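You operate a simulated robot arm through the tools that you are given. There is no shell and no other tool. Be economical: measure what you need, move in short steps, check, and stop when the job is done.

Carry out the task below with a simulated robot arm. There is one attempt and no reset: what you move stays moved.

JOB
Fit the stopper, empty the jug into the basin, soak the pink cloth and press it out on the grid.
Fine: the stopper goes in first; jug and damp cloth end on the rack; spill nothing.

The check looks at the end state, three seconds after you hand in, the way a careful person would. Anything else that was tipped, shoved, dropped, spilled or broken makes it a failure. Lids that push on must go on centred and level and be pressed home; caps that screw on are set level and turned clockwise until they are tight. Flat cloth is picked up by pressing the open fingertips on it (5 to 10 N) and closing them slowly along it; thin cloth reads only 2 to 8 mm in the jaws.

ROBOT AND FRAMES
A 7-joint arm with a two-finger parallel gripper, fixed in place. Base frame: the origin is at the foot of the arm, x ahead of it, y to its left, z up. Readings come in cm, degrees, newtons and seconds.
With the tool pointing down near the work surface it reaches from about 48 to 92 cm from the base axis. Its first joint turns from -115.0 to 115.0 degrees. Payload 3.91 kg.
The TCP is the grasp point between the finger pads, 3 cm short of the fingertips. In the tool frame z runs along the fingers and y along their closing line. The gripper opens to 11 cm. The fingers are 2 cm wide and 1 cm thick; the gripper's body (4.8 by 11.2 cm) begins 5.5 cm behind the TCP.
Orientation is that of the tool frame in the base frame, as a unit quaternion [x, y, z, w]. With the fingers straight down and closing along the base's y, the tool's x points along the base's -x, its y along +y and its z along -z.

CONTROLS
- The arm moves only by the tool move_arm. Its argument "deltas" is one flat list of numbers, 6 for each row, row after row: the shift along the base's x, y, z in cm, then the turn, a rotation vector about the base's x, y, z in degrees. In form: [tx, ty, tz, ax, ay, az, tx, ty, tz, ax, ay, az, ...]. A call has 1 to 10 rows; each row shifts and turns the commanded pose from where the row before left it. "jaw" is the closure, from 0 (fully open) to 1 (shut), set as the call begins (left out, the last holds). Rows are played at 5 a second. More than 5 cm and 8.6 degrees between two rows, or a gripper value outside its range, and nothing of the call is played. A pose out of reach is approached as far as the arm can. The call stops where the force on the tool passes 50 N (or 10 N more than at its start, if that is more) or the arm is blocked; 0.2 s more then pass. Each finger travels about 15.3 cm/s and halts on what it meets, pressing with about 29 N; the grip force reading is that of the motor and also rises with nothing between the fingers. The clock runs only during rows and for 0.2 s after the last one: add rows that do not move to give the fingers time. The reply holds the time, the measured pose of the TCP, the force on the tool along the base axes, the opening and the grip force, in the units named above and with some noise.
- Cameras (640 x 400 px; columns grow to the right, rows downward): "scene" is fixed at [21.98, -64.91, 157.01]; the picture's right is [0.68, -0.73, 0.00], its down [-0.49, -0.46, -0.74] and it looks along [0.54, 0.51, -0.67] (base axes); focal length 356 px, centre (320, 200). "wrist" rides on the gripper at [-3.6, 0, -5.7] in the tool frame; the picture's right is [0.00, -1.00, 0.00], its down [0.97, 0.00, -0.24] and it looks along [0.24, 0.00, 0.97] (tool axes); focal length 218 px, centre (320, 200). There is no depth. A picture from a camera that has moved, and an enlarged one, comes with that camera's place and axes in the base frame and with its lens.
- camera(camera): a new picture of that camera. No time passes.
- lift_body(by): slides the trunk up (or, below 0, down) by that many cm; the arm rides with it, the base frame stays. It gives what a move gives, with no picture.
- zoom(camera, box): a new picture of the part [left, top, right, bottom] of that camera's present view, enlarged. No time passes.
- close_job(): hands the job in; it is judged then, once.

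Go step by step. Nothing tells you positions but the pictures and the camera data: compare them with the known pose of the tool, close in by small moves and look again before you grip or let go. The budget is 120 turns and 68 pictures, counting those below and the enlarged ones. Unless the task says otherwise, let go and move clear before handing in, and close with one line.

The tools are called after "Request:" as a command line: name --argument value ..., lists and objects as JSON in quotes. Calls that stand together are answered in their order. move_arm: Moves the arm, as the interface text tells. Its arguments: {"type":"object","properties":{"deltas":{"type":"array"},"jaw":{"type":"number"}},"required":["deltas"]} The other tools are called the same way: lift_body (by) slides the trunk up or down; camera (camera) takes a picture; zoom (camera, box) takes an enlarged picture of a part of a camera's view; close_job () hands the job in.

At the start:

```text
clock: 0.0
position: [48.11, 2.21, 120.0]
tcp_rot: [0.0, 1.0, 0.0, -0.001]
contact_force: [-0.3, 0.6, 0.0]
grip_width: 11.0
finger_force: 0.0
trunk travel left (down, up): [-77.5, 21.5]
```

scene: 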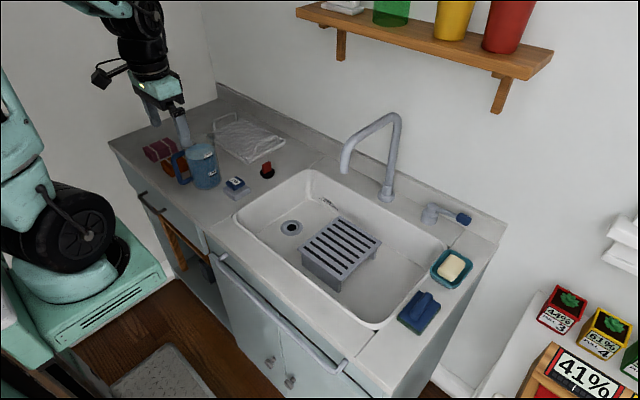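
wrist: 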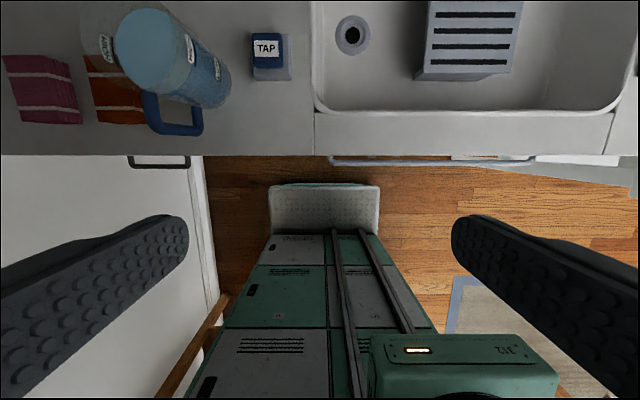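

I see a counter with a jug, folded cloths (pink and orange), a TAP button, a red stopper, a drying rack, and a basin with a grid. I'll zoom in on the details first.

Request:
zoom --camera "scene" --box '[130, 90, 290, 210]'

Request:
zoom --camera "scene" --box '[230, 160, 480, 340]'

```text
3.33 times, centred on (210, 150) of scene
camera zoom: at [21.98, -64.91, 157.01], right [0.68, -0.73, 0.0], down [-0.49, -0.46, -0.74], along [0.54, 0.51, -0.67], focal length 1187 px, centre (687, 367)
```

zoom: 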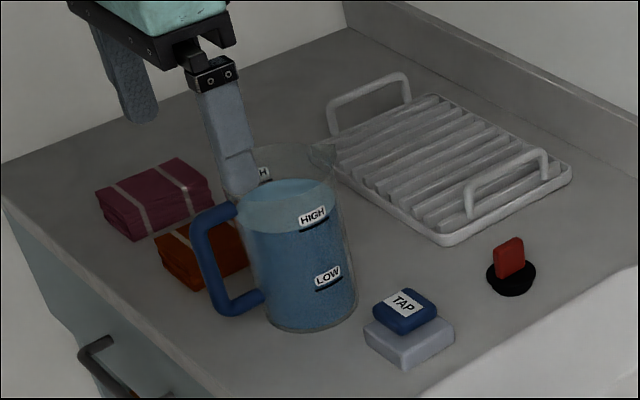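

```text
2.22 times, centred on (355, 250) of scene
camera zoom: at [21.98, -64.91, 157.01], right [0.68, -0.73, 0.0], down [-0.49, -0.46, -0.74], along [0.54, 0.51, -0.67], focal length 791 px, centre (242, 89)
```

zoom: 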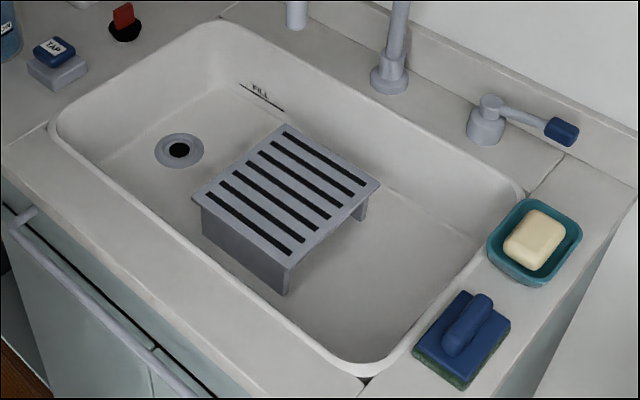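

The stopper is at about (77, 10), the drain at about (73, -4), floor z about 75. I'll move above the stopper for a closer look.

Request:
move_arm --deltas '[2.8, 0.8, -0.5, 0, 0, 0, 2.8, 0.8, -0.5, 0, 0, 0, 2.8, 0.8, -0.5, 0, 0, 0, 2.8, 0.8, -0.5, 0, 0, 0, 2.8, 0.8, -0.5, 0, 0, 0, 2.8, 0.8, -0.5, 0, 0, 0, 2.8, 0.8, -0.5, 0, 0, 0, 2.8, 0.8, -0.5, 0, 0, 0, 2.8, 0.8, -0.5, 0, 0, 0, 2.8, 0.8, -0.5, 0, 0, 0]'

Request:
camera --camera "wrist"

```text
clock: 2.2
position: [76.17, 9.91, 114.84]
tcp_rot: [0.0, 1.0, 0.001, -0.001]
contact_force: [-0.9, 0.1, -0.7]
grip_width: 10.99
finger_force: 0.1
trunk travel left (down, up): [-77.5, 21.5]
```

```text
63 pictures are left
camera wrist: at [79.71, 10.07, 120.47], right [0.0, -1.0, 0.0], down [-0.97, 0.0, 0.24], along [-0.24, 0.0, -0.97], focal length 218 px, centre (320, 200)
```

wrist: 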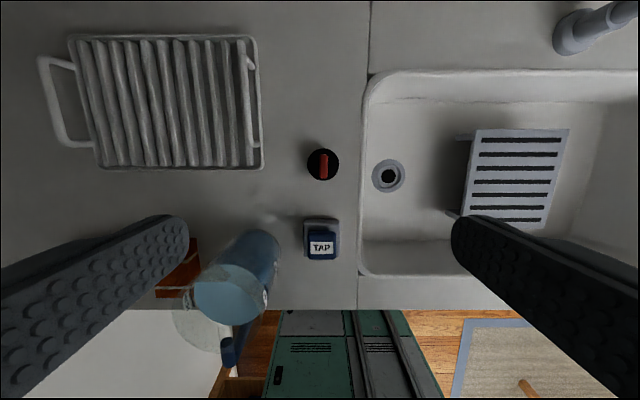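

The stopper's fin sits at about (77, 9.5) and is thin along y, so it suits the jaw. I'm descending above it.

Request:
move_arm --deltas '[0.8, -0.4, -3, 0, 0, 0, 0, 0, -4, 0, 0, 0, 0, 0, -4, 0, 0, 0, 0, 0, -4, 0, 0, 0, 0, 0, -4, 0, 0, 0, 0, 0, 0, 0, 0, 0]' --jaw 0.4

Request:
camera --camera "wrist"

Request:
zoom --camera "scene" --box '[220, 120, 320, 190]'

```text
clock: 3.6
position: [76.74, 9.68, 95.87]
tcp_rot: [-0.001, 1.0, -0.001, 0.0]
contact_force: [0.2, 0.4, -0.1]
grip_width: 6.59
finger_force: 0.2
trunk travel left (down, up): [-77.5, 21.5]
```

```text
62 pictures are left
camera wrist: at [80.41, 9.74, 101.54], right [0.0, -1.0, 0.0], down [-0.97, 0.0, 0.24], along [-0.24, 0.0, -0.97], focal length 218 px, centre (320, 200)
```

wrist: 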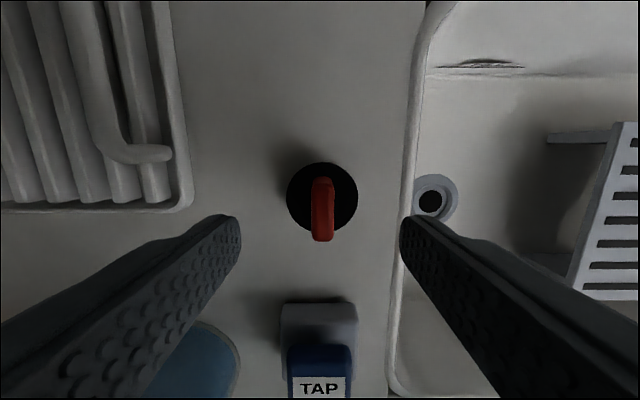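

```text
5.71 times, centred on (270, 155) of scene
camera zoom: at [21.98, -64.91, 157.01], right [0.68, -0.73, 0.0], down [-0.49, -0.46, -0.74], along [0.54, 0.51, -0.67], focal length 2035 px, centre (606, 457)
```

zoom: 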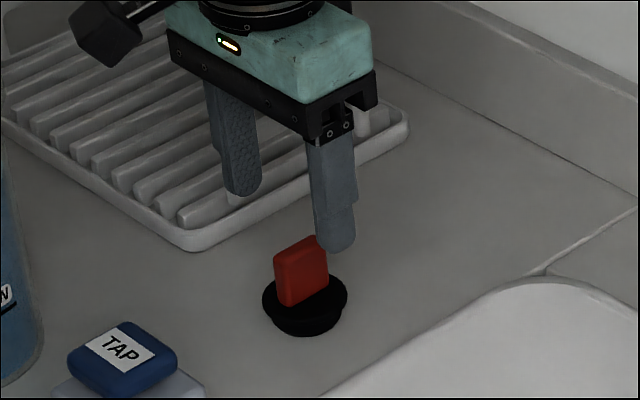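

The fin spans roughly x 75.6–78.5, with its top near z 91.3 and the flange near 88. I'll lower to grip just above the flange.

Request:
move_arm --deltas '[0.3, -0.1, -2, 0, 0, 0, 0, 0, -2.2, 0, 0, 0, 0, 0, 0, 0, 0, 0]'

Request:
move_arm --deltas '[0, 0, 0, 0, 0, 0, 0, 0, 0, 0, 0, 0, 0, 0, 0, 0, 0, 0]' --jaw 1.0

Request:
move_arm --deltas '[0, 0, 2, 0, 0, 0, 0, 0, 3, 0, 0, 0, 0, 0, 3, 0, 0, 0]'

Request:
zoom --camera "scene" --box '[220, 120, 320, 190]'

```text
clock: 4.4
position: [77.15, 9.69, 91.7]
tcp_rot: [0.0, 1.0, 0.0, 0.0]
contact_force: [0.3, -0.1, -0.5]
grip_width: 6.56
finger_force: 0.0
trunk travel left (down, up): [-77.5, 21.5]
```

```text
clock: 5.2
position: [77.07, 9.72, 91.59]
tcp_rot: [0.0, 1.0, 0.001, 0.0]
contact_force: [-0.3, -0.1, 0.2]
grip_width: 1.08
finger_force: 29.4
trunk travel left (down, up): [-77.5, 21.5]
```

```text
clock: 6.0
position: [77.07, 9.71, 99.54]
tcp_rot: [-0.001, 1.0, -0.001, 0.0]
contact_force: [0.3, 0.2, -0.2]
grip_width: 1.06
finger_force: 29.5
trunk travel left (down, up): [-77.5, 21.5]
```

```text
5.71 times, centred on (270, 155) of scene
camera zoom: at [21.98, -64.91, 157.01], right [0.68, -0.73, 0.0], down [-0.49, -0.46, -0.74], along [0.54, 0.51, -0.67], focal length 2035 px, centre (606, 457)
```

zoom: 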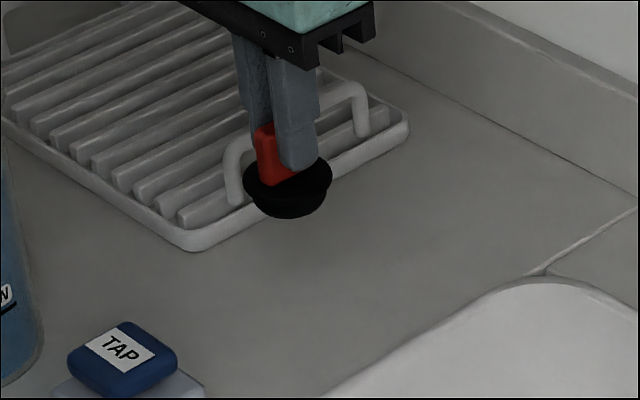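

The stopper is held upright. I'm moving it over the drain to check alignment.

Request:
move_arm --deltas '[-0.9, -3.5, 0, 0, 0, 0, -0.9, -3.5, 0, 0, 0, 0, -0.9, -3.5, 0, 0, 0, 0, -0.9, -3.4, 0, 0, 0, 0, 0, 0, -3, 0, 0, 0, 0, 0, -3, 0, 0, 0, 0, 0, 0, 0, 0, 0]'

Request:
camera --camera "wrist"

Request:
zoom --camera "scene" --box '[240, 170, 350, 250]'

```text
clock: 7.6
position: [73.9, -4.31, 93.78]
tcp_rot: [0.0, 1.0, 0.0, 0.0]
contact_force: [-0.3, -1.0, -0.7]
grip_width: 1.08
finger_force: 29.4
trunk travel left (down, up): [-77.5, 21.5]
```

```text
59 pictures are left
camera wrist: at [77.39, -4.18, 99.45], right [0.0, -1.0, 0.0], down [-0.97, 0.0, 0.24], along [-0.24, 0.0, -0.97], focal length 218 px, centre (320, 200)
```

wrist: 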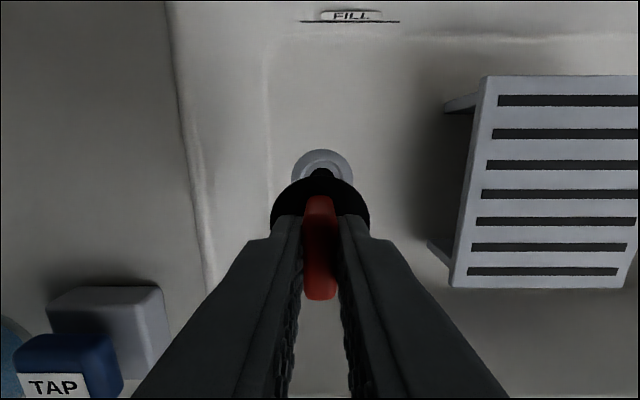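

```text
5.00 times, centred on (295, 210) of scene
camera zoom: at [21.98, -64.91, 157.01], right [0.68, -0.73, 0.0], down [-0.49, -0.46, -0.74], along [0.54, 0.51, -0.67], focal length 1780 px, centre (445, 150)
```

zoom: 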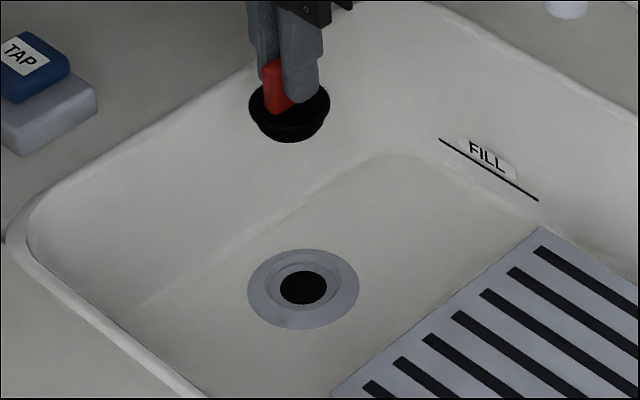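

The plug is nearly aligned over the drain. I'll lower part of the way, shift slightly, and look again.

Request:
move_arm --deltas '[-0.2, -0.15, -3, 0, 0, 0, 0, 0, -3, 0, 0, 0, 0, 0, -3, 0, 0, 0, 0, 0, -1, 0, 0, 0, 0, 0, 0, 0, 0, 0]'

Request:
camera --camera "wrist"

Request:
zoom --camera "scene" --box '[250, 190, 330, 250]'

```text
clock: 8.8
position: [73.55, -4.57, 83.62]
tcp_rot: [0.0, 1.0, -0.001, 0.0]
contact_force: [0.0, 0.3, 0.1]
grip_width: 1.06
finger_force: 28.7
trunk travel left (down, up): [-77.5, 21.5]
```

```text
57 pictures are left
camera wrist: at [77.12, -4.43, 89.36], right [0.0, -1.0, 0.0], down [-0.97, 0.0, 0.24], along [-0.24, 0.0, -0.97], focal length 218 px, centre (320, 200)
```

wrist: 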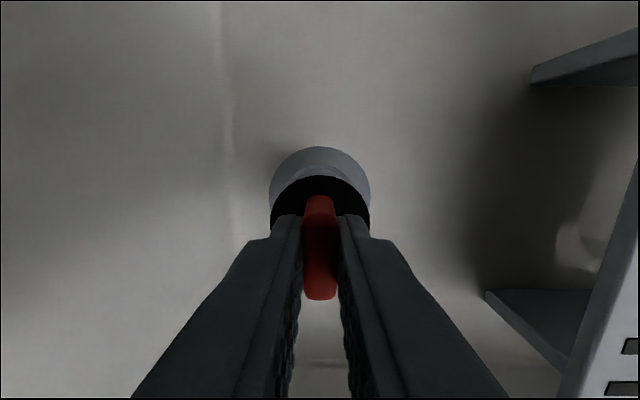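

```text
6.67 times, centred on (290, 220) of scene
camera zoom: at [21.98, -64.91, 157.01], right [0.68, -0.73, 0.0], down [-0.49, -0.46, -0.74], along [0.54, 0.51, -0.67], focal length 2374 px, centre (520, 67)
```

zoom: 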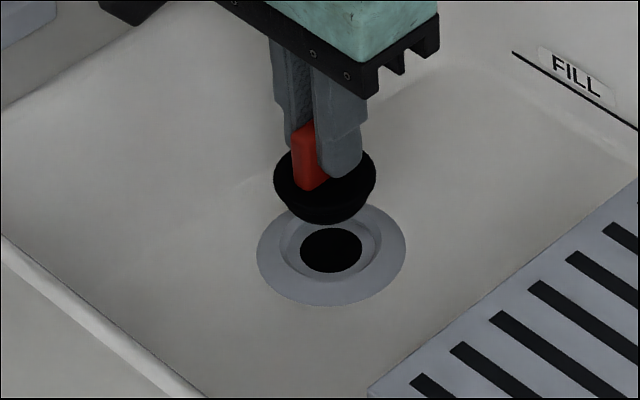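

It looks aligned in both views, so I'll lower it slowly into the drain and press.

Request:
move_arm --deltas '[0, 0, -1.5, 0, 0, 0, 0, 0, -1, 0, 0, 0, 0, 0, -0.5, 0, 0, 0, 0, 0, -0.3, 0, 0, 0, 0, 0, -0.3, 0, 0, 0, 0, 0, -0.3, 0, 0, 0, 0, 0, -0.3, 0, 0, 0]'

```text
clock: 10.4
position: [73.52, -4.3, 79.89]
tcp_rot: [-0.001, 1.0, 0.0, 0.003]
contact_force: [-6.2, 1.5, 37.1]
grip_width: 1.07
finger_force: 29.2
trunk travel left (down, up): [-77.5, 21.5]
```

Request:
zoom --camera "scene" --box '[260, 200, 320, 245]'

Request:
camera --camera "wrist"

```text
8.89 times, centred on (290, 222) of scene
camera zoom: at [21.98, -64.91, 157.01], right [0.68, -0.73, 0.0], down [-0.49, -0.46, -0.74], along [0.54, 0.51, -0.67], focal length 3165 px, centre (587, 0)
```

zoom: 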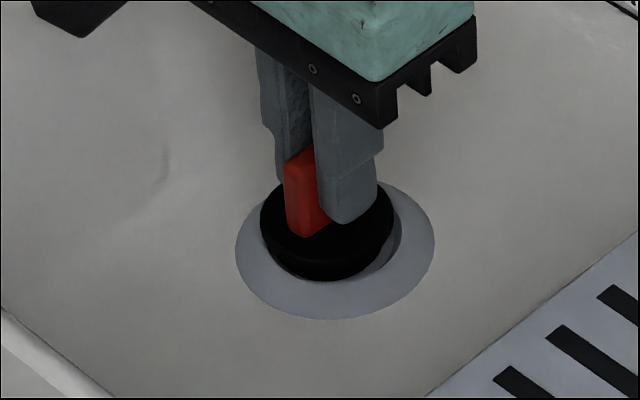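

```text
54 pictures are left
camera wrist: at [77.06, -4.25, 85.56], right [0.0, -1.0, 0.0], down [-0.97, 0.0, 0.24], along [-0.24, 0.0, -0.97], focal length 218 px, centre (320, 200)
```

wrist: 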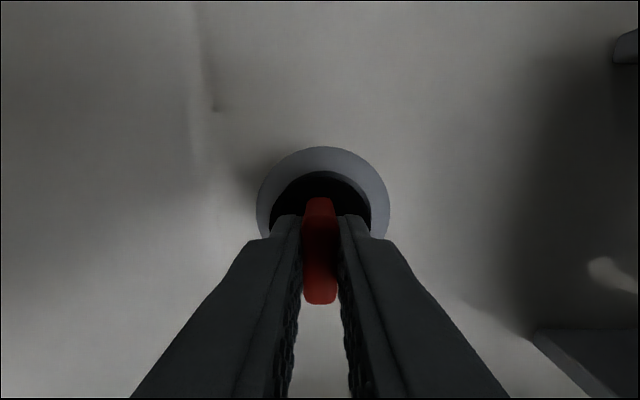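

The plug is resting on the recess, apparently a little off-centre. I'll lift slightly and measure again.

Request:
move_arm --deltas '[0, 0, 0.6, 0, 0, 0, 0, 0, 0.6, 0, 0, 0, 0, 0, 0, 0, 0, 0]'

Request:
zoom --camera "wrist" --box '[240, 130, 400, 230]'

Request:
zoom --camera "scene" --box '[260, 200, 320, 245]'

```text
clock: 11.2
position: [73.28, -4.27, 80.67]
tcp_rot: [0.001, 1.0, 0.001, 0.0]
contact_force: [0.2, -0.1, 0.5]
grip_width: 1.06
finger_force: 29.0
trunk travel left (down, up): [-77.5, 21.5]
```

```text
4.00 times, centred on (320, 180) of wrist
camera zoom: at [76.97, -4.3, 86.41], right [0.0, -1.0, 0.0], down [-0.97, 0.0, 0.24], along [-0.24, 0.0, -0.97], focal length 873 px, centre (320, 280)
```

zoom: 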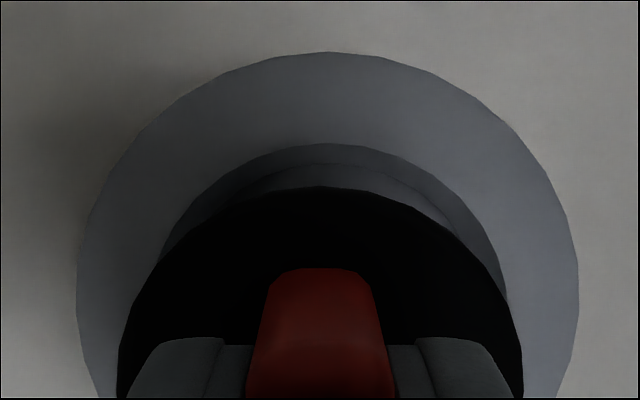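

```text
8.89 times, centred on (290, 222) of scene
camera zoom: at [21.98, -64.91, 157.01], right [0.68, -0.73, 0.0], down [-0.49, -0.46, -0.74], along [0.54, 0.51, -0.67], focal length 3165 px, centre (587, 0)
```

zoom: 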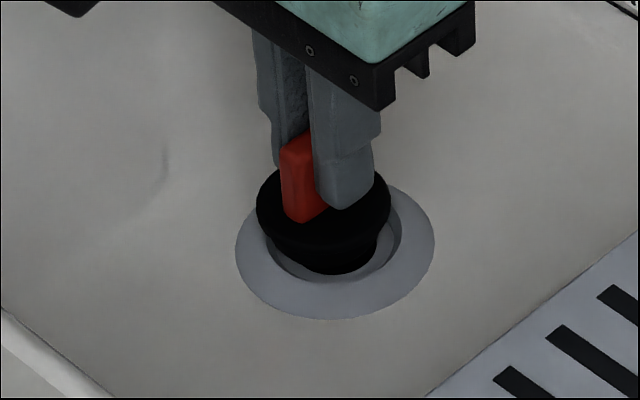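

Relative to the plug, the drain lies about +0.3 in x and -0.1 in y. I'll correct that and press again.

Request:
move_arm --deltas '[0.3, -0.1, 0.2, 0, 0, 0, 0, 0, 0, 0, 0, 0]'

Request:
zoom --camera "wrist" --box '[240, 130, 400, 230]'

```text
clock: 11.8
position: [73.64, -4.47, 81.04]
tcp_rot: [0.0, 1.0, -0.001, 0.0]
contact_force: [0.0, 0.0, -0.2]
grip_width: 1.08
finger_force: 28.7
trunk travel left (down, up): [-77.5, 21.5]
```

```text
4.00 times, centred on (320, 180) of wrist
camera zoom: at [77.29, -4.47, 86.69], right [0.0, -1.0, 0.0], down [-0.97, 0.0, 0.24], along [-0.24, 0.0, -0.97], focal length 873 px, centre (320, 280)
```

zoom: 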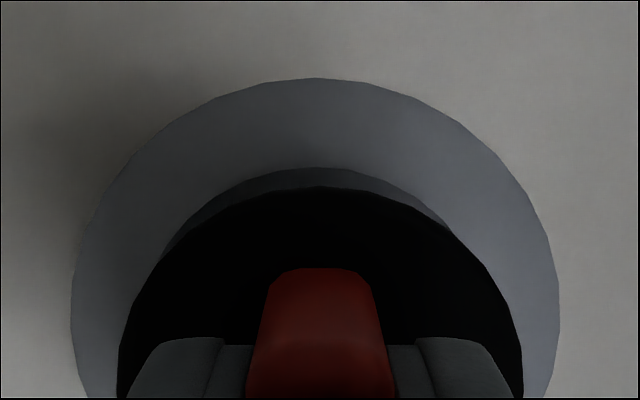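

Request:
move_arm --deltas '[0, 0.06, -0.5, 0, 0, 0, 0, 0, -0.4, 0, 0, 0, 0, 0, -0.3, 0, 0, 0, 0, 0, -0.3, 0, 0, 0, 0, 0, -0.3, 0, 0, 0, 0, 0, -0.3, 0, 0, 0, 0, 0, -0.3, 0, 0, 0, 0, 0, -0.2, 0, 0, 0]'

Request:
zoom --camera "scene" --box '[260, 200, 320, 245]'

```text
clock: 13.0
position: [73.61, -4.39, 79.84]
tcp_rot: [0.0, 1.0, 0.0, 0.002]
contact_force: [-12.6, -2.4, 35.3]
grip_width: 1.08
finger_force: 28.9
trunk travel left (down, up): [-77.5, 21.5]
stopped in row 5: the force on the tool passed its limit (the readings are from after the stop); the commanded pose is now the measured one
```

```text
8.89 times, centred on (290, 222) of scene
camera zoom: at [21.98, -64.91, 157.01], right [0.68, -0.73, 0.0], down [-0.49, -0.46, -0.74], along [0.54, 0.51, -0.67], focal length 3165 px, centre (587, 0)
```

zoom: 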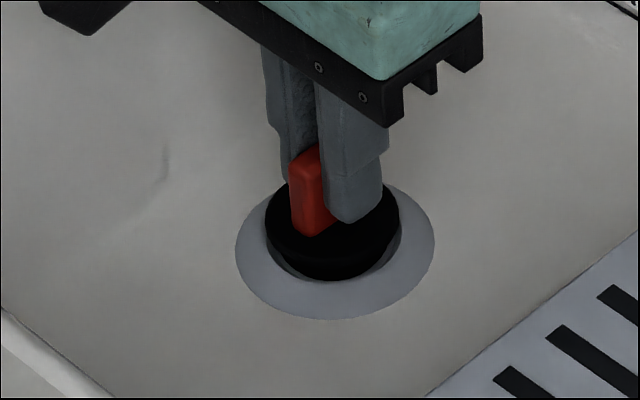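

It stopped at the same depth as before under 50 N. I'll release and look at how it sits.

Request:
move_arm --deltas '[0, 0, 0, 0, 0, 0, 0, 0, 0, 0, 0, 0]' --jaw 0.6

Request:
move_arm --deltas '[0, 0, 3, 0, 0, 0, 0, 0, 4, 0, 0, 0, -2, 0, 4, 0, 0, 0, 0, 0, 0, 0, 0, 0]'

Request:
zoom --camera "wrist" --box '[220, 100, 420, 225]'

Request:
zoom --camera "scene" --box '[260, 200, 320, 245]'

```text
clock: 13.6
position: [73.64, -4.41, 79.47]
tcp_rot: [0.0, 1.0, 0.0, 0.001]
contact_force: [0.9, 0.8, -0.4]
grip_width: 4.43
finger_force: 0.1
trunk travel left (down, up): [-77.5, 21.5]
```

```text
clock: 14.6
position: [71.68, -4.37, 90.4]
tcp_rot: [0.0, 1.0, 0.0, 0.001]
contact_force: [0.1, 0.0, -0.6]
grip_width: 4.42
finger_force: 0.0
trunk travel left (down, up): [-77.5, 21.5]
```

```text
3.20 times, centred on (320, 162) of wrist
camera zoom: at [75.27, -4.3, 96.06], right [0.0, -1.0, 0.0], down [-0.97, 0.0, 0.24], along [-0.24, 0.0, -0.97], focal length 698 px, centre (320, 320)
```

zoom: 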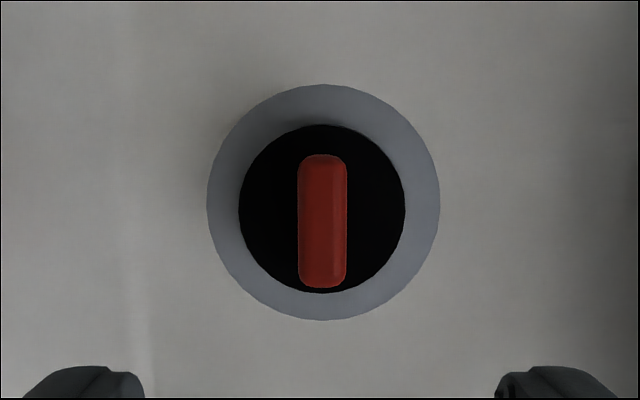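

```text
8.89 times, centred on (290, 222) of scene
camera zoom: at [21.98, -64.91, 157.01], right [0.68, -0.73, 0.0], down [-0.49, -0.46, -0.74], along [0.54, 0.51, -0.67], focal length 3165 px, centre (587, 0)
```

zoom: 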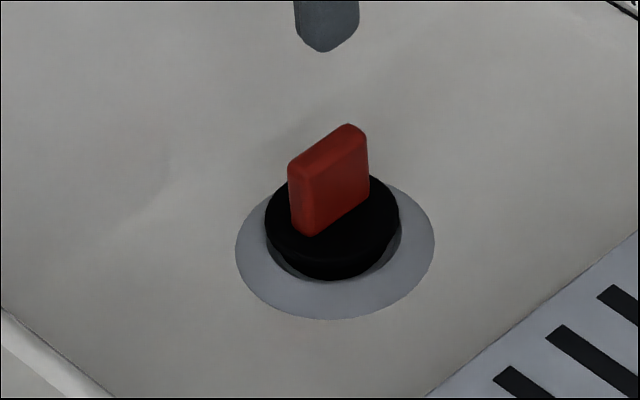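

The plug looks centred and level in its seat. I'll press once more from above with closed fingers to confirm it is home.

Request:
move_arm --deltas '[1.95, 0, -2, 0, 0, 0, 0, 0, -2, 0, 0, 0, 0, 0, -2, 0, 0, 0, 0, 0, -1, 0, 0, 0, 0, 0, -0.4, 0, 0, 0, 0, 0, -0.4, 0, 0, 0, 0, 0, -0.3, 0, 0, 0, 0, 0, -0.3, 0, 0, 0, 0, 0, -0.3, 0, 0, 0]' --jaw 1.0

```text
clock: 16.6
position: [73.66, -4.36, 82.26]
tcp_rot: [0.0, 1.0, 0.001, 0.004]
contact_force: [-8.9, -3.5, 49.1]
grip_width: 0.0
finger_force: 29.6
trunk travel left (down, up): [-77.5, 21.5]
```

Request:
move_arm --deltas '[0, 0, 1, 0, 0, 0, 0, 0, 4, 0, 0, 0, -2, 0, 4, 0, 0, 0, 0, 0, 0, 0, 0, 0]'

Request:
zoom --camera "scene" --box '[260, 200, 320, 245]'

```text
clock: 17.6
position: [71.72, -4.24, 90.81]
tcp_rot: [0.0, 1.0, 0.0, 0.001]
contact_force: [0.9, -1.0, -0.2]
grip_width: 0.0
finger_force: 29.0
trunk travel left (down, up): [-77.5, 21.5]
```

```text
8.89 times, centred on (290, 222) of scene
camera zoom: at [21.98, -64.91, 157.01], right [0.68, -0.73, 0.0], down [-0.49, -0.46, -0.74], along [0.54, 0.51, -0.67], focal length 3165 px, centre (587, 0)
```

zoom: 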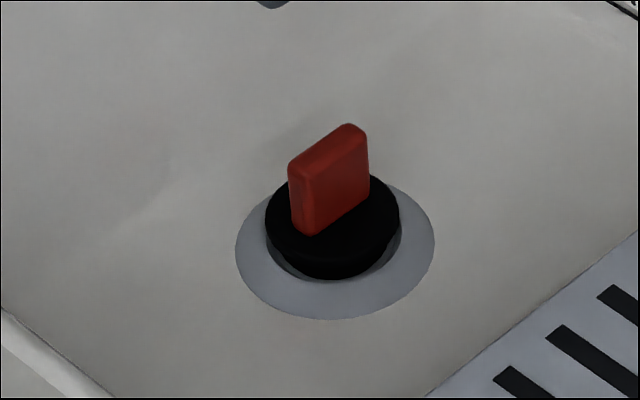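

The plug didn't move under 49 N, so it is seated. Next is the jug; I'll go up and over it to measure.

Request:
move_arm --deltas '[0, 0, 4.9, 0, 0, 0, 0, 0, 4.9, 0, 0, 0, 0, 0, 4.9, 0, 0, 0, 0, 0, 4.9, 0, 0, 0, 0, 0, 4.9, 0, 0, 0, -2, 4, 2, 0, 0, 0, -2, 4.5, 0, 0, 0, 0, -2, 4.5, 0, 0, 0, 0, -2, 4.5, 0, 0, 0, 0, -2, 4.5, 0, 0, 0, 0]' --jaw 0.0

Request:
move_arm --deltas '[0, 3.5, 3, 0, 0, 0, 0, 0, 0, 0, 0, 0]'

Request:
camera --camera "wrist"

Request:
zoom --camera "scene" --box '[130, 120, 250, 200]'

```text
clock: 19.8
position: [61.67, 17.66, 117.9]
tcp_rot: [0.0, 1.0, 0.001, 0.001]
contact_force: [-0.5, -0.4, 0.2]
grip_width: 10.97
finger_force: 0.2
trunk travel left (down, up): [-77.5, 21.5]
```

```text
clock: 20.4
position: [61.6, 21.11, 120.83]
tcp_rot: [0.0, 1.0, -0.001, 0.001]
contact_force: [1.0, -0.4, 0.3]
grip_width: 11.0
finger_force: 0.2
trunk travel left (down, up): [-77.5, 21.5]
```

```text
46 pictures are left
camera wrist: at [65.18, 21.11, 126.41], right [0.0, -1.0, 0.0], down [-0.97, 0.0, 0.24], along [-0.24, 0.0, -0.97], focal length 218 px, centre (320, 200)
```

wrist: 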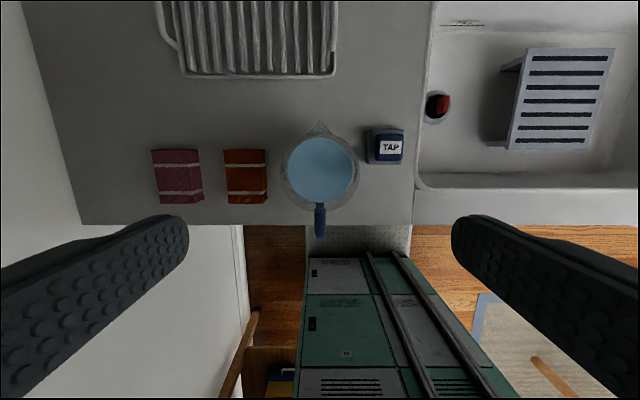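

```text
5.00 times, centred on (190, 160) of scene
camera zoom: at [21.98, -64.91, 157.01], right [0.68, -0.73, 0.0], down [-0.49, -0.46, -0.74], along [0.54, 0.51, -0.67], focal length 1780 px, centre (970, 400)
```

zoom: 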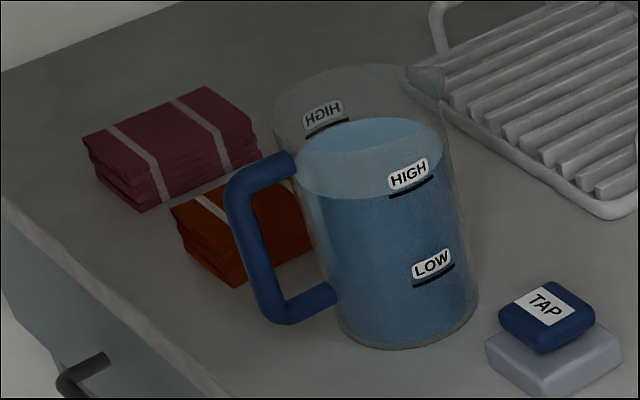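

The jug has its spout at +x and its handle at -x, and it flares to about 10 cm at the rim. A top-down body grip closing along y looks best, so I'll measure it precisely.

Request:
zoom --camera "wrist" --box '[240, 110, 400, 250]'

Request:
zoom --camera "scene" --box '[320, 90, 480, 240]'

```text
2.86 times, centred on (320, 180) of wrist
camera zoom: at [65.18, 21.11, 126.41], right [0.0, -1.0, 0.0], down [-0.97, 0.0, 0.24], along [-0.24, 0.0, -0.97], focal length 624 px, centre (320, 257)
```

zoom: 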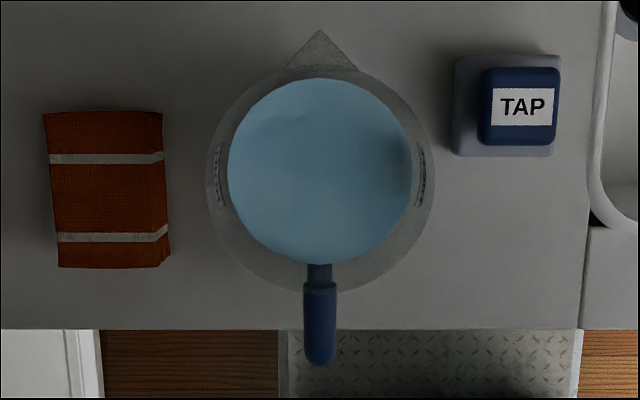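

```text
2.67 times, centred on (400, 165) of scene
camera zoom: at [21.98, -64.91, 157.01], right [0.68, -0.73, 0.0], down [-0.49, -0.46, -0.74], along [0.54, 0.51, -0.67], focal length 950 px, centre (107, 293)
```

zoom: 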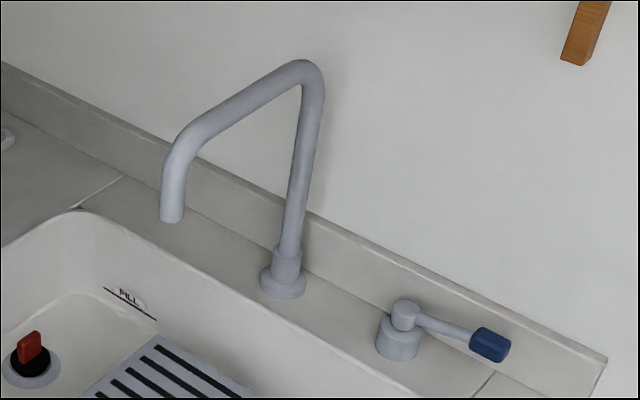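

Jug axis is at about (61.8, 21.1), with rim z about 100 and diameter about 9.8 cm. I'll descend with the jaw open to just above the rim and check clearance.

Request:
move_arm --deltas '[0.2, 0, -4, 0, 0, 0, 0, 0, -4, 0, 0, 0, 0, 0, -4, 0, 0, 0, 0, 0, -4, 0, 0, 0, 0, 0, 0, 0, 0, 0]'

Request:
camera --camera "wrist"

Request:
zoom --camera "scene" --box '[130, 100, 270, 200]'

```text
clock: 21.6
position: [62.09, 21.33, 104.27]
tcp_rot: [-0.001, 1.0, 0.0, 0.001]
contact_force: [-0.1, -0.8, 1.2]
grip_width: 10.99
finger_force: 0.0
trunk travel left (down, up): [-77.5, 21.5]
```

```text
42 pictures are left
camera wrist: at [65.72, 21.34, 109.97], right [0.0, -1.0, 0.0], down [-0.97, 0.0, 0.24], along [-0.24, 0.0, -0.97], focal length 218 px, centre (320, 200)
```

wrist: 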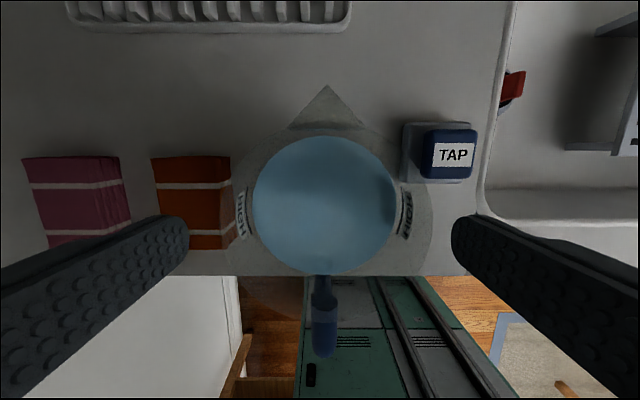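

```text
4.00 times, centred on (200, 150) of scene
camera zoom: at [21.98, -64.91, 157.01], right [0.68, -0.73, 0.0], down [-0.49, -0.46, -0.74], along [0.54, 0.51, -0.67], focal length 1424 px, centre (800, 400)
```

zoom: 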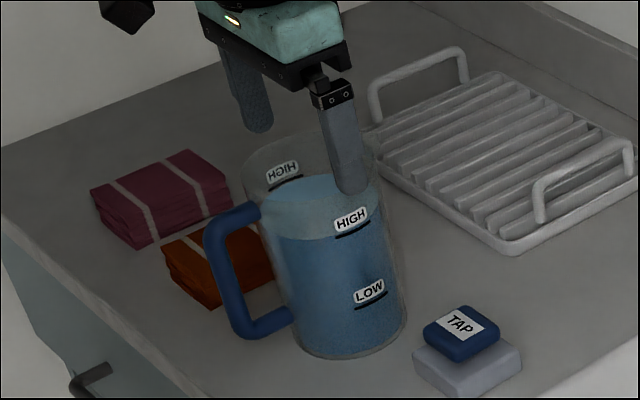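

Jug centre is about 0.35 to -y and 0.3 to -x of the tool. I'll shift, then lower around the rim in steps.

Request:
move_arm --deltas '[-0.3, -0.35, -1, 0, 0, 0, 0, 0, -1, 0, 0, 0, 0, 0, 0, 0, 0, 0]'

Request:
camera --camera "wrist"

```text
clock: 22.4
position: [61.63, 20.94, 102.09]
tcp_rot: [0.0, 1.0, 0.0, 0.0]
contact_force: [0.4, 0.0, -0.6]
grip_width: 10.99
finger_force: 0.1
trunk travel left (down, up): [-77.5, 21.5]
```

```text
40 pictures are left
camera wrist: at [65.23, 20.95, 107.92], right [0.0, -1.0, 0.0], down [-0.97, 0.0, 0.24], along [-0.24, 0.0, -0.97], focal length 218 px, centre (320, 200)
```

wrist: 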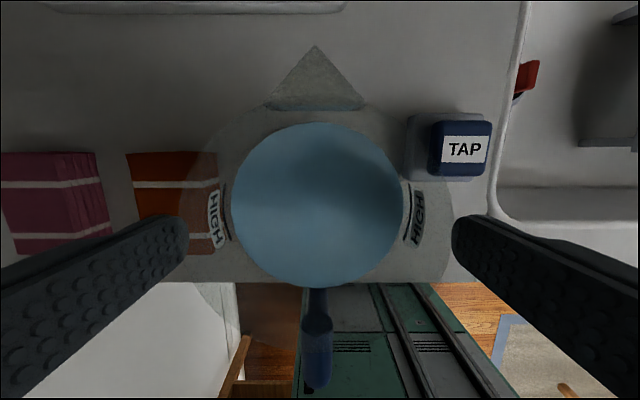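

Request:
move_arm --deltas '[0.1, 0.15, -1.2, 0, 0, 0, 0, 0, -1.2, 0, 0, 0, 0, 0, -1.2, 0, 0, 0, 0, 0, -1.0, 0, 0, 0, 0, 0, -0.8, 0, 0, 0, 0, 0, 0, 0, 0, 0]'

Request:
zoom --camera "scene" --box '[130, 100, 270, 200]'

```text
clock: 23.8
position: [61.74, 21.04, 96.93]
tcp_rot: [0.0, 1.0, -0.001, 0.001]
contact_force: [-0.8, -0.5, -0.2]
grip_width: 11.01
finger_force: 0.1
trunk travel left (down, up): [-77.5, 21.5]
```

```text
4.00 times, centred on (200, 150) of scene
camera zoom: at [21.98, -64.91, 157.01], right [0.68, -0.73, 0.0], down [-0.49, -0.46, -0.74], along [0.54, 0.51, -0.67], focal length 1424 px, centre (800, 400)
```

zoom: 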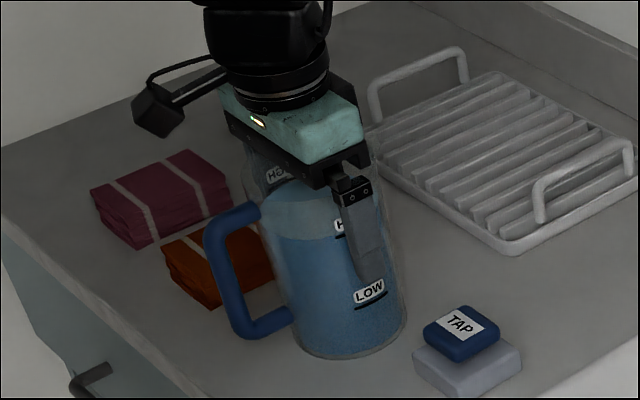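

No contact so far. Closing on the jug.

Request:
move_arm --deltas '[0, 0, 0, 0, 0, 0, 0, 0, 0, 0, 0, 0, 0, 0, 0, 0, 0, 0]' --jaw 1.0

Request:
move_arm --deltas '[0, 0, 0.5, 0, 0, 0, 0, 0, 0.5, 0, 0, 0, 0, 0, 0, 0, 0, 0]'

Request:
zoom --camera "scene" --box '[130, 100, 270, 200]'

```text
clock: 24.6
position: [61.79, 20.99, 97.04]
tcp_rot: [0.0, 1.0, 0.0, 0.001]
contact_force: [-0.6, 2.5, 1.3]
grip_width: 9.17
finger_force: 29.4
trunk travel left (down, up): [-77.5, 21.5]
```

```text
clock: 25.4
position: [61.68, 20.93, 97.95]
tcp_rot: [-0.001, 1.0, -0.001, 0.0]
contact_force: [-0.5, 0.1, -7.3]
grip_width: 9.18
finger_force: 28.8
trunk travel left (down, up): [-77.5, 21.5]
```

```text
4.00 times, centred on (200, 150) of scene
camera zoom: at [21.98, -64.91, 157.01], right [0.68, -0.73, 0.0], down [-0.49, -0.46, -0.74], along [0.54, 0.51, -0.67], focal length 1424 px, centre (800, 400)
```

zoom: 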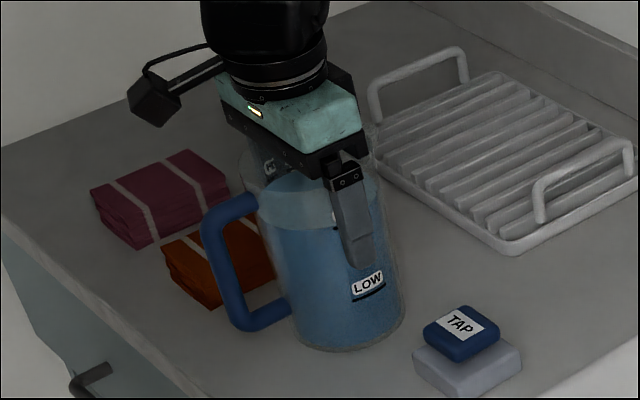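

Held level at about 7.3 N. Lifting it clear, then carrying it gently over the basin at y about -7.

Request:
move_arm --deltas '[0, 0, 0.7, 0, 0, 0, 0, 0, 1.4, 0, 0, 0, 0, 0, 1.6, 0, 0, 0, 0, 0, 1.6, 0, 0, 0, 0, 0, 1.6, 0, 0, 0, 0, 0, 1.4, 0, 0, 0, 0, 0, 0.7, 0, 0, 0, 0.4, -0.7, 0, 0, 0, 0, 0.7, -1.2, 0, 0, 0, 0, 1.0, -1.7, 0, 0, 0, 0]'

Request:
move_arm --deltas '[1.0, -1.7, 0, 0, 0, 0, 1.0, -1.7, 0, 0, 0, 0, 1.0, -1.7, 0, 0, 0, 0, 1.0, -1.7, 0, 0, 0, 0, 1.0, -1.7, 0, 0, 0, 0, 1.0, -1.7, 0, 0, 0, 0, 1.0, -1.7, 0, 0, 0, 0, 1.0, -1.7, 0, 0, 0, 0, 1.0, -1.7, 0, 0, 0, 0, 1.0, -1.7, 0, 0, 0, 0]'

Request:
move_arm --deltas '[1.0, -1.7, 0, 0, 0, 0, 1.0, -1.7, 0, 0, 0, 0, 0.8, -1.7, -0.5, 0, 0, 0, 0.6, -1.2, -1, 0, 0, 0, 0.4, -0.8, -1.2, 0, 0, 0, 0.2, -0.4, -1, 0, 0, 0, 0, 0, -0.5, 0, 0, 0, 0, 0, 0, 0, 0, 0]'

Request:
camera --camera "scene"

```text
clock: 27.6
position: [63.88, 17.36, 107.07]
tcp_rot: [-0.001, 1.0, 0.0, 0.001]
contact_force: [0.2, 1.0, -8.2]
grip_width: 9.17
finger_force: 29.0
trunk travel left (down, up): [-77.5, 21.5]
```

```text
clock: 29.8
position: [73.94, 0.32, 107.16]
tcp_rot: [0.0, 1.0, 0.0, 0.001]
contact_force: [-1.2, 0.2, -7.7]
grip_width: 9.18
finger_force: 28.5
trunk travel left (down, up): [-77.5, 21.5]
```

```text
clock: 31.6
position: [77.92, -7.16, 102.67]
tcp_rot: [0.0, 1.0, 0.0, 0.001]
contact_force: [-0.5, -0.5, -7.8]
grip_width: 9.18
finger_force: 29.3
trunk travel left (down, up): [-77.5, 21.5]
```

```text
37 pictures are left
```

scene: 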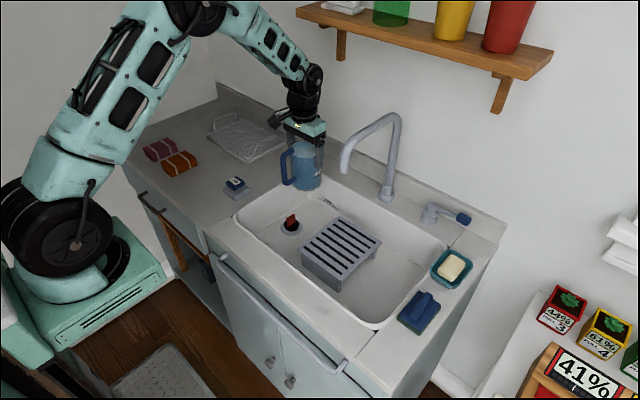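

The jug is over the basin, clear of the spout. Tilting it slowly by bringing the fingers from down toward +x.

Request:
move_arm --deltas '[0, 0, 0, 0, -3, 0, 0, 0, 0, 0, -4, 0, 0, 0, 0, 0, -4, 0, 0, 0, 0, 0, -4, 0, 0, 0, 0, 0, -4, 0, 0, 0, 0, 0, -4, 0, 0, 0, 0, 0, -4, 0, 0, 0, 0, 0, -4, 0, 0, 0, 0, 0, -4, 0]'

Request:
zoom --camera "scene" --box '[200, 80, 440, 280]'

```text
clock: 33.6
position: [77.88, -7.26, 102.82]
tcp_rot: [0.001, 0.953, 0.0, 0.302]
contact_force: [-0.1, 0.7, -8.3]
grip_width: 9.17
finger_force: 28.9
trunk travel left (down, up): [-77.5, 21.5]
```

```text
2.00 times, centred on (320, 180) of scene
camera zoom: at [21.98, -64.91, 157.01], right [0.68, -0.73, 0.0], down [-0.49, -0.46, -0.74], along [0.54, 0.51, -0.67], focal length 712 px, centre (320, 240)
```

zoom: 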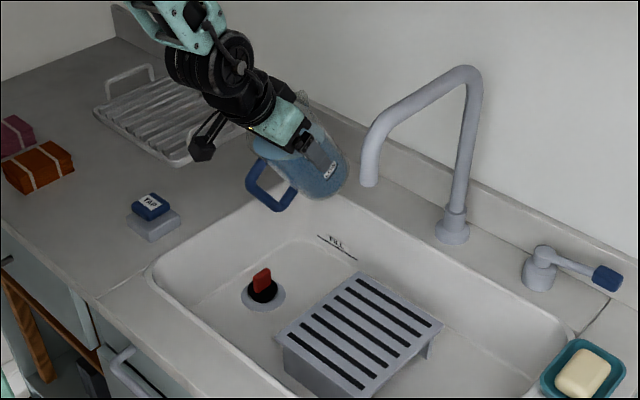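

Request:
move_arm --deltas '[0, 0, 0, 0, -3, 0, 0, 0, 0, 0, -3, 0, 0, 0, 0, 0, -3, 0, 0, 0, 0, 0, -3, 0, 0, 0, 0, 0, -3, 0, 0, 0, 0, 0, -3, 0, 0, 0, 0, 0, -2, 0]'

Request:
zoom --camera "scene" --box '[200, 80, 440, 280]'

```text
clock: 35.2
position: [77.96, -7.23, 102.81]
tcp_rot: [0.0, 0.887, 0.0, 0.462]
contact_force: [-0.5, -0.2, -6.9]
grip_width: 9.16
finger_force: 29.1
trunk travel left (down, up): [-77.5, 21.5]
```

```text
2.00 times, centred on (320, 180) of scene
camera zoom: at [21.98, -64.91, 157.01], right [0.68, -0.73, 0.0], down [-0.49, -0.46, -0.74], along [0.54, 0.51, -0.67], focal length 712 px, centre (320, 240)
```

zoom: 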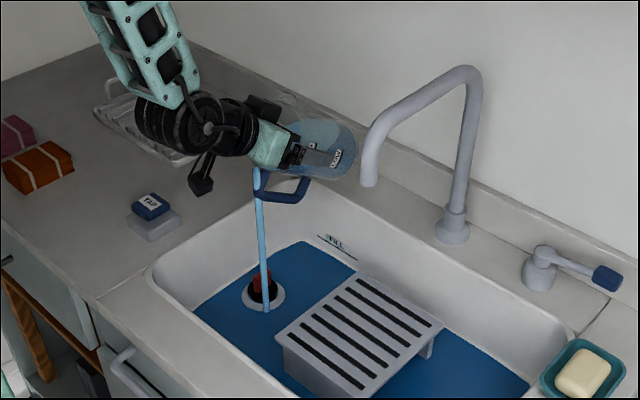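

Water is pouring as a clean stream into the basin and collecting. I'll continue tilting to empty the jug.

Request:
move_arm --deltas '[0, 0, 0, 0, 0, 0, 0, 0, 0, 0, -3, 0, 0, 0, 0, 0, -3, 0, 0, 0, 0, 0, -3, 0, 0, 0, 0, 0, -3, 0, 0, 0, 0, 0, -3, 0, 0, 0, 0, 0, -3, 0, 0, 0, 0, 0, -3, 0, 0, 0, 0, 0, -3, 0, 0, 0, 0, 0, 0, 0]'

Request:
move_arm --deltas '[0, 0, 0, 0, -3, 0, 0, 0, 0, 0, -3, 0, 0, 0, 0, 0, -3, 0, 0, 0, 0, 0, -3, 0, 0, 0, 0, 0, -3, 0, 0, 0, 0, 0, -3, 0, 0, 0, 0, 0, -3, 0, 0, 0, 0, 0, -3, 0, 0, 0, 0, 0, 0, 0, 0, 0, 0, 0, 0, 0]'

Request:
zoom --camera "scene" --box '[200, 80, 440, 280]'

```text
clock: 37.4
position: [77.79, -7.15, 102.77]
tcp_rot: [0.0, 0.771, 0.0, 0.637]
contact_force: [-0.5, 0.1, -4.3]
grip_width: 9.19
finger_force: 29.3
trunk travel left (down, up): [-77.5, 21.5]
```

```text
clock: 39.6
position: [77.78, -7.24, 102.83]
tcp_rot: [0.001, 0.622, -0.001, 0.783]
contact_force: [0.9, 0.0, -2.8]
grip_width: 9.19
finger_force: 29.4
trunk travel left (down, up): [-77.5, 21.5]
```

```text
2.00 times, centred on (320, 180) of scene
camera zoom: at [21.98, -64.91, 157.01], right [0.68, -0.73, 0.0], down [-0.49, -0.46, -0.74], along [0.54, 0.51, -0.67], focal length 712 px, centre (320, 240)
```

zoom: 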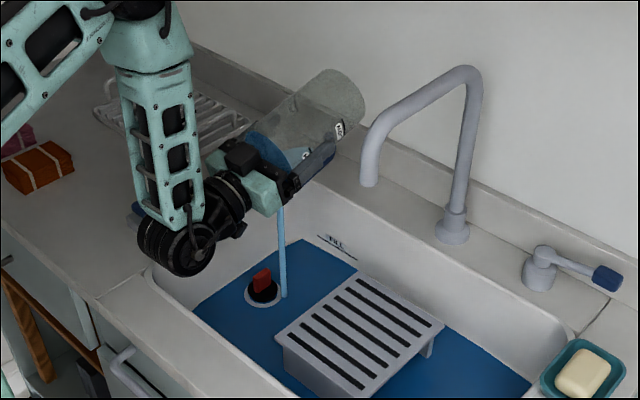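

Nearly empty. I'll raise a little for wrist clearance, tilt a bit more, and wait for the last of the water.

Request:
move_arm --deltas '[0, 0, 1, 0, 0, 0, 0, 0, 1, 0, 0, 0, 0, 0, 1, 0, -2, 0, 0, 0, 1, 0, -2, 0, 0, 0, 1, 0, -2, 0, 0, 0, 1, 0, -2, 0, 0, 0, 0, 0, -2, 0, 0, 0, 0, 0, 0, 0, 0, 0, 0, 0, 0, 0, 0, 0, 0, 0, 0, 0]'

Request:
zoom --camera "scene" --box '[200, 80, 440, 280]'

```text
clock: 41.8
position: [77.9, -7.18, 108.72]
tcp_rot: [0.0, 0.551, 0.0, 0.834]
contact_force: [0.3, -1.3, -2.4]
grip_width: 9.2
finger_force: 28.9
trunk travel left (down, up): [-77.5, 21.5]
```

```text
2.00 times, centred on (320, 180) of scene
camera zoom: at [21.98, -64.91, 157.01], right [0.68, -0.73, 0.0], down [-0.49, -0.46, -0.74], along [0.54, 0.51, -0.67], focal length 712 px, centre (320, 240)
```

zoom: 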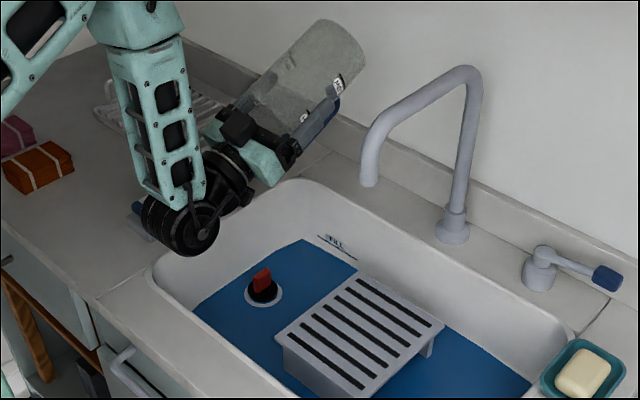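

The jug is empty and the stream has stopped. Letting drips finish, then turning it back upright.

Request:
move_arm --deltas '[0, 0, 0, 0, 0, 0, 0, 0, 0, 0, 0, 0, 0, 0, 0, 0, 0, 0, 0, 0, 0, 0, 5, 0, 0, 0, 0, 0, 8, 0, 0, 0, 0, 0, 8, 0, 0, 0, 0, 0, 8, 0, 0, 0, 0, 0, 8, 0, 0, 0, 0, 0, 8, 0, 0, 0, 0, 0, 8, 0]'

Request:
move_arm --deltas '[0, 0, 0, 0, 8, 0, 0, 0, 0, 0, 8, 0, 0, 0, 0, 0, 8, 0, 0, 0, 0, 0, 8, 0, 0, 0, 0, 0, 8, 0, 0, 0, 0, 0, 8, 0, 0, 0, 0, 0, 8, 0, 0, 0, 0, 0, 4, 0, 0, 0, 0, 0, 0, 0]'

Request:
zoom --camera "scene" --box '[180, 60, 420, 260]'

```text
clock: 44.0
position: [77.76, -7.13, 108.8]
tcp_rot: [-0.001, 0.866, 0.0, 0.5]
contact_force: [-0.6, 0.9, -2.5]
grip_width: 9.2
finger_force: 29.2
trunk travel left (down, up): [-77.5, 21.5]
```

```text
clock: 46.0
position: [77.92, -7.15, 108.75]
tcp_rot: [0.0, 1.0, 0.0, 0.001]
contact_force: [-0.2, -0.2, -2.0]
grip_width: 9.17
finger_force: 29.1
trunk travel left (down, up): [-77.5, 21.5]
```

```text
2.00 times, centred on (300, 160) of scene
camera zoom: at [21.98, -64.91, 157.01], right [0.68, -0.73, 0.0], down [-0.49, -0.46, -0.74], along [0.54, 0.51, -0.67], focal length 712 px, centre (360, 280)
```

zoom: 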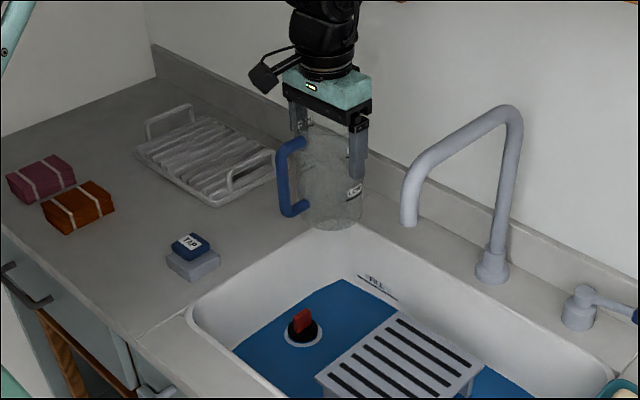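

Jug is upright and empty. Carrying it to the far end of the rack, at about (81.5, 36).

Request:
move_arm --deltas '[0, 0.5, 1, 0, 0, 0, 0, 2, 1, 0, 0, 0, 0.2, 3, 0, 0, 0, 0, 0.2, 3, 0, 0, 0, 0, 0.2, 3, 0, 0, 0, 0, 0.2, 3, 0, 0, 0, 0, 0.2, 3, 0, 0, 0, 0, 0.2, 3, 0, 0, 0, 0, 0.2, 3, 0, 0, 0, 0, 0.2, 3, 0, 0, 0, 0]'

Request:
move_arm --deltas '[0.3, 3, 0, 0, 0, 0, 0.3, 3, 0, 0, 0, 0, 0.3, 3, 0, 0, 0, 0, 0.3, 3, 0, 0, 0, 0, 0.3, 2.7, 0, 0, 0, 0, 0.3, 1.5, 0, 0, 0, 0, 0.2, 0.5, 0, 0, 0, 0, 0, 0, 0, 0, 0, 0]'

Request:
zoom --camera "scene" --box '[150, 40, 310, 180]'

Request:
camera --camera "wrist"

```text
clock: 48.2
position: [79.23, 19.02, 110.45]
tcp_rot: [-0.001, 1.0, -0.001, 0.0]
contact_force: [-0.3, -0.9, -2.0]
grip_width: 9.19
finger_force: 29.1
trunk travel left (down, up): [-77.5, 21.5]
```

```text
clock: 50.0
position: [78.14, 32.56, 110.18]
tcp_rot: [0.0, 1.0, 0.001, 0.002]
contact_force: [0.2, -0.3, -2.9]
grip_width: 9.17
finger_force: 28.8
out of reach, approached as far as the arm can: row 4, 5, 6, 7
trunk travel left (down, up): [-77.5, 21.5]
```

```text
2.86 times, centred on (230, 110) of scene
camera zoom: at [21.98, -64.91, 157.01], right [0.68, -0.73, 0.0], down [-0.49, -0.46, -0.74], along [0.54, 0.51, -0.67], focal length 1017 px, centre (577, 457)
```

zoom: 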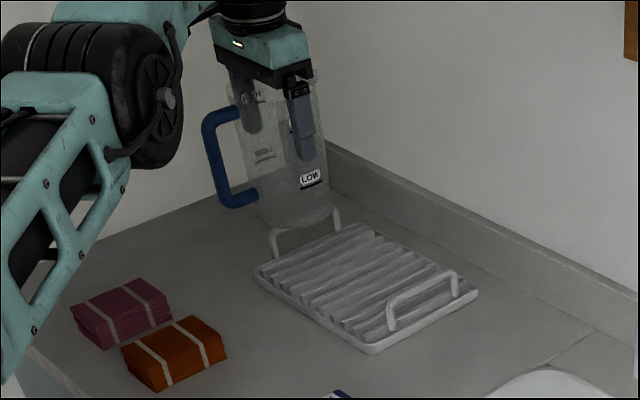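

```text
30 pictures are left
camera wrist: at [81.65, 32.65, 115.88], right [0.0, -1.0, 0.0], down [-0.97, 0.0, 0.24], along [-0.24, 0.0, -0.97], focal length 218 px, centre (320, 200)
```

wrist: 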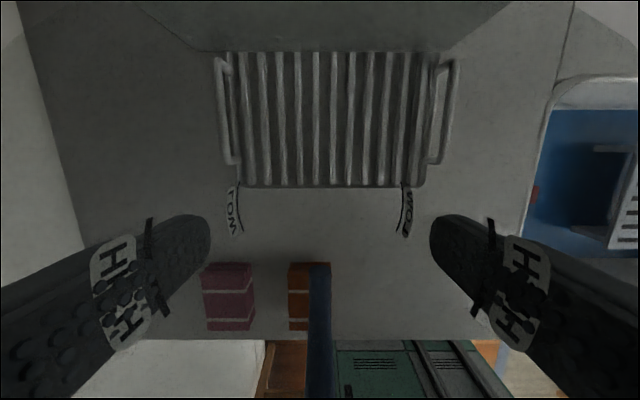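

The reach limit clipped the move at this height. Lowering should extend it, so I'll descend part of the way and re-check the pose.

Request:
move_arm --deltas '[0, 0, -2, 0, 0, 0, 0, 0, -2, 0, 0, 0, 0, 0, -2, 0, 0, 0, 0, 0, 0, 0, 0, 0]'

```text
clock: 51.0
position: [78.17, 32.7, 103.94]
tcp_rot: [0.0, 1.0, 0.0, 0.001]
contact_force: [-1.2, 0.0, -2.1]
grip_width: 9.19
finger_force: 28.5
trunk travel left (down, up): [-77.5, 21.5]
```

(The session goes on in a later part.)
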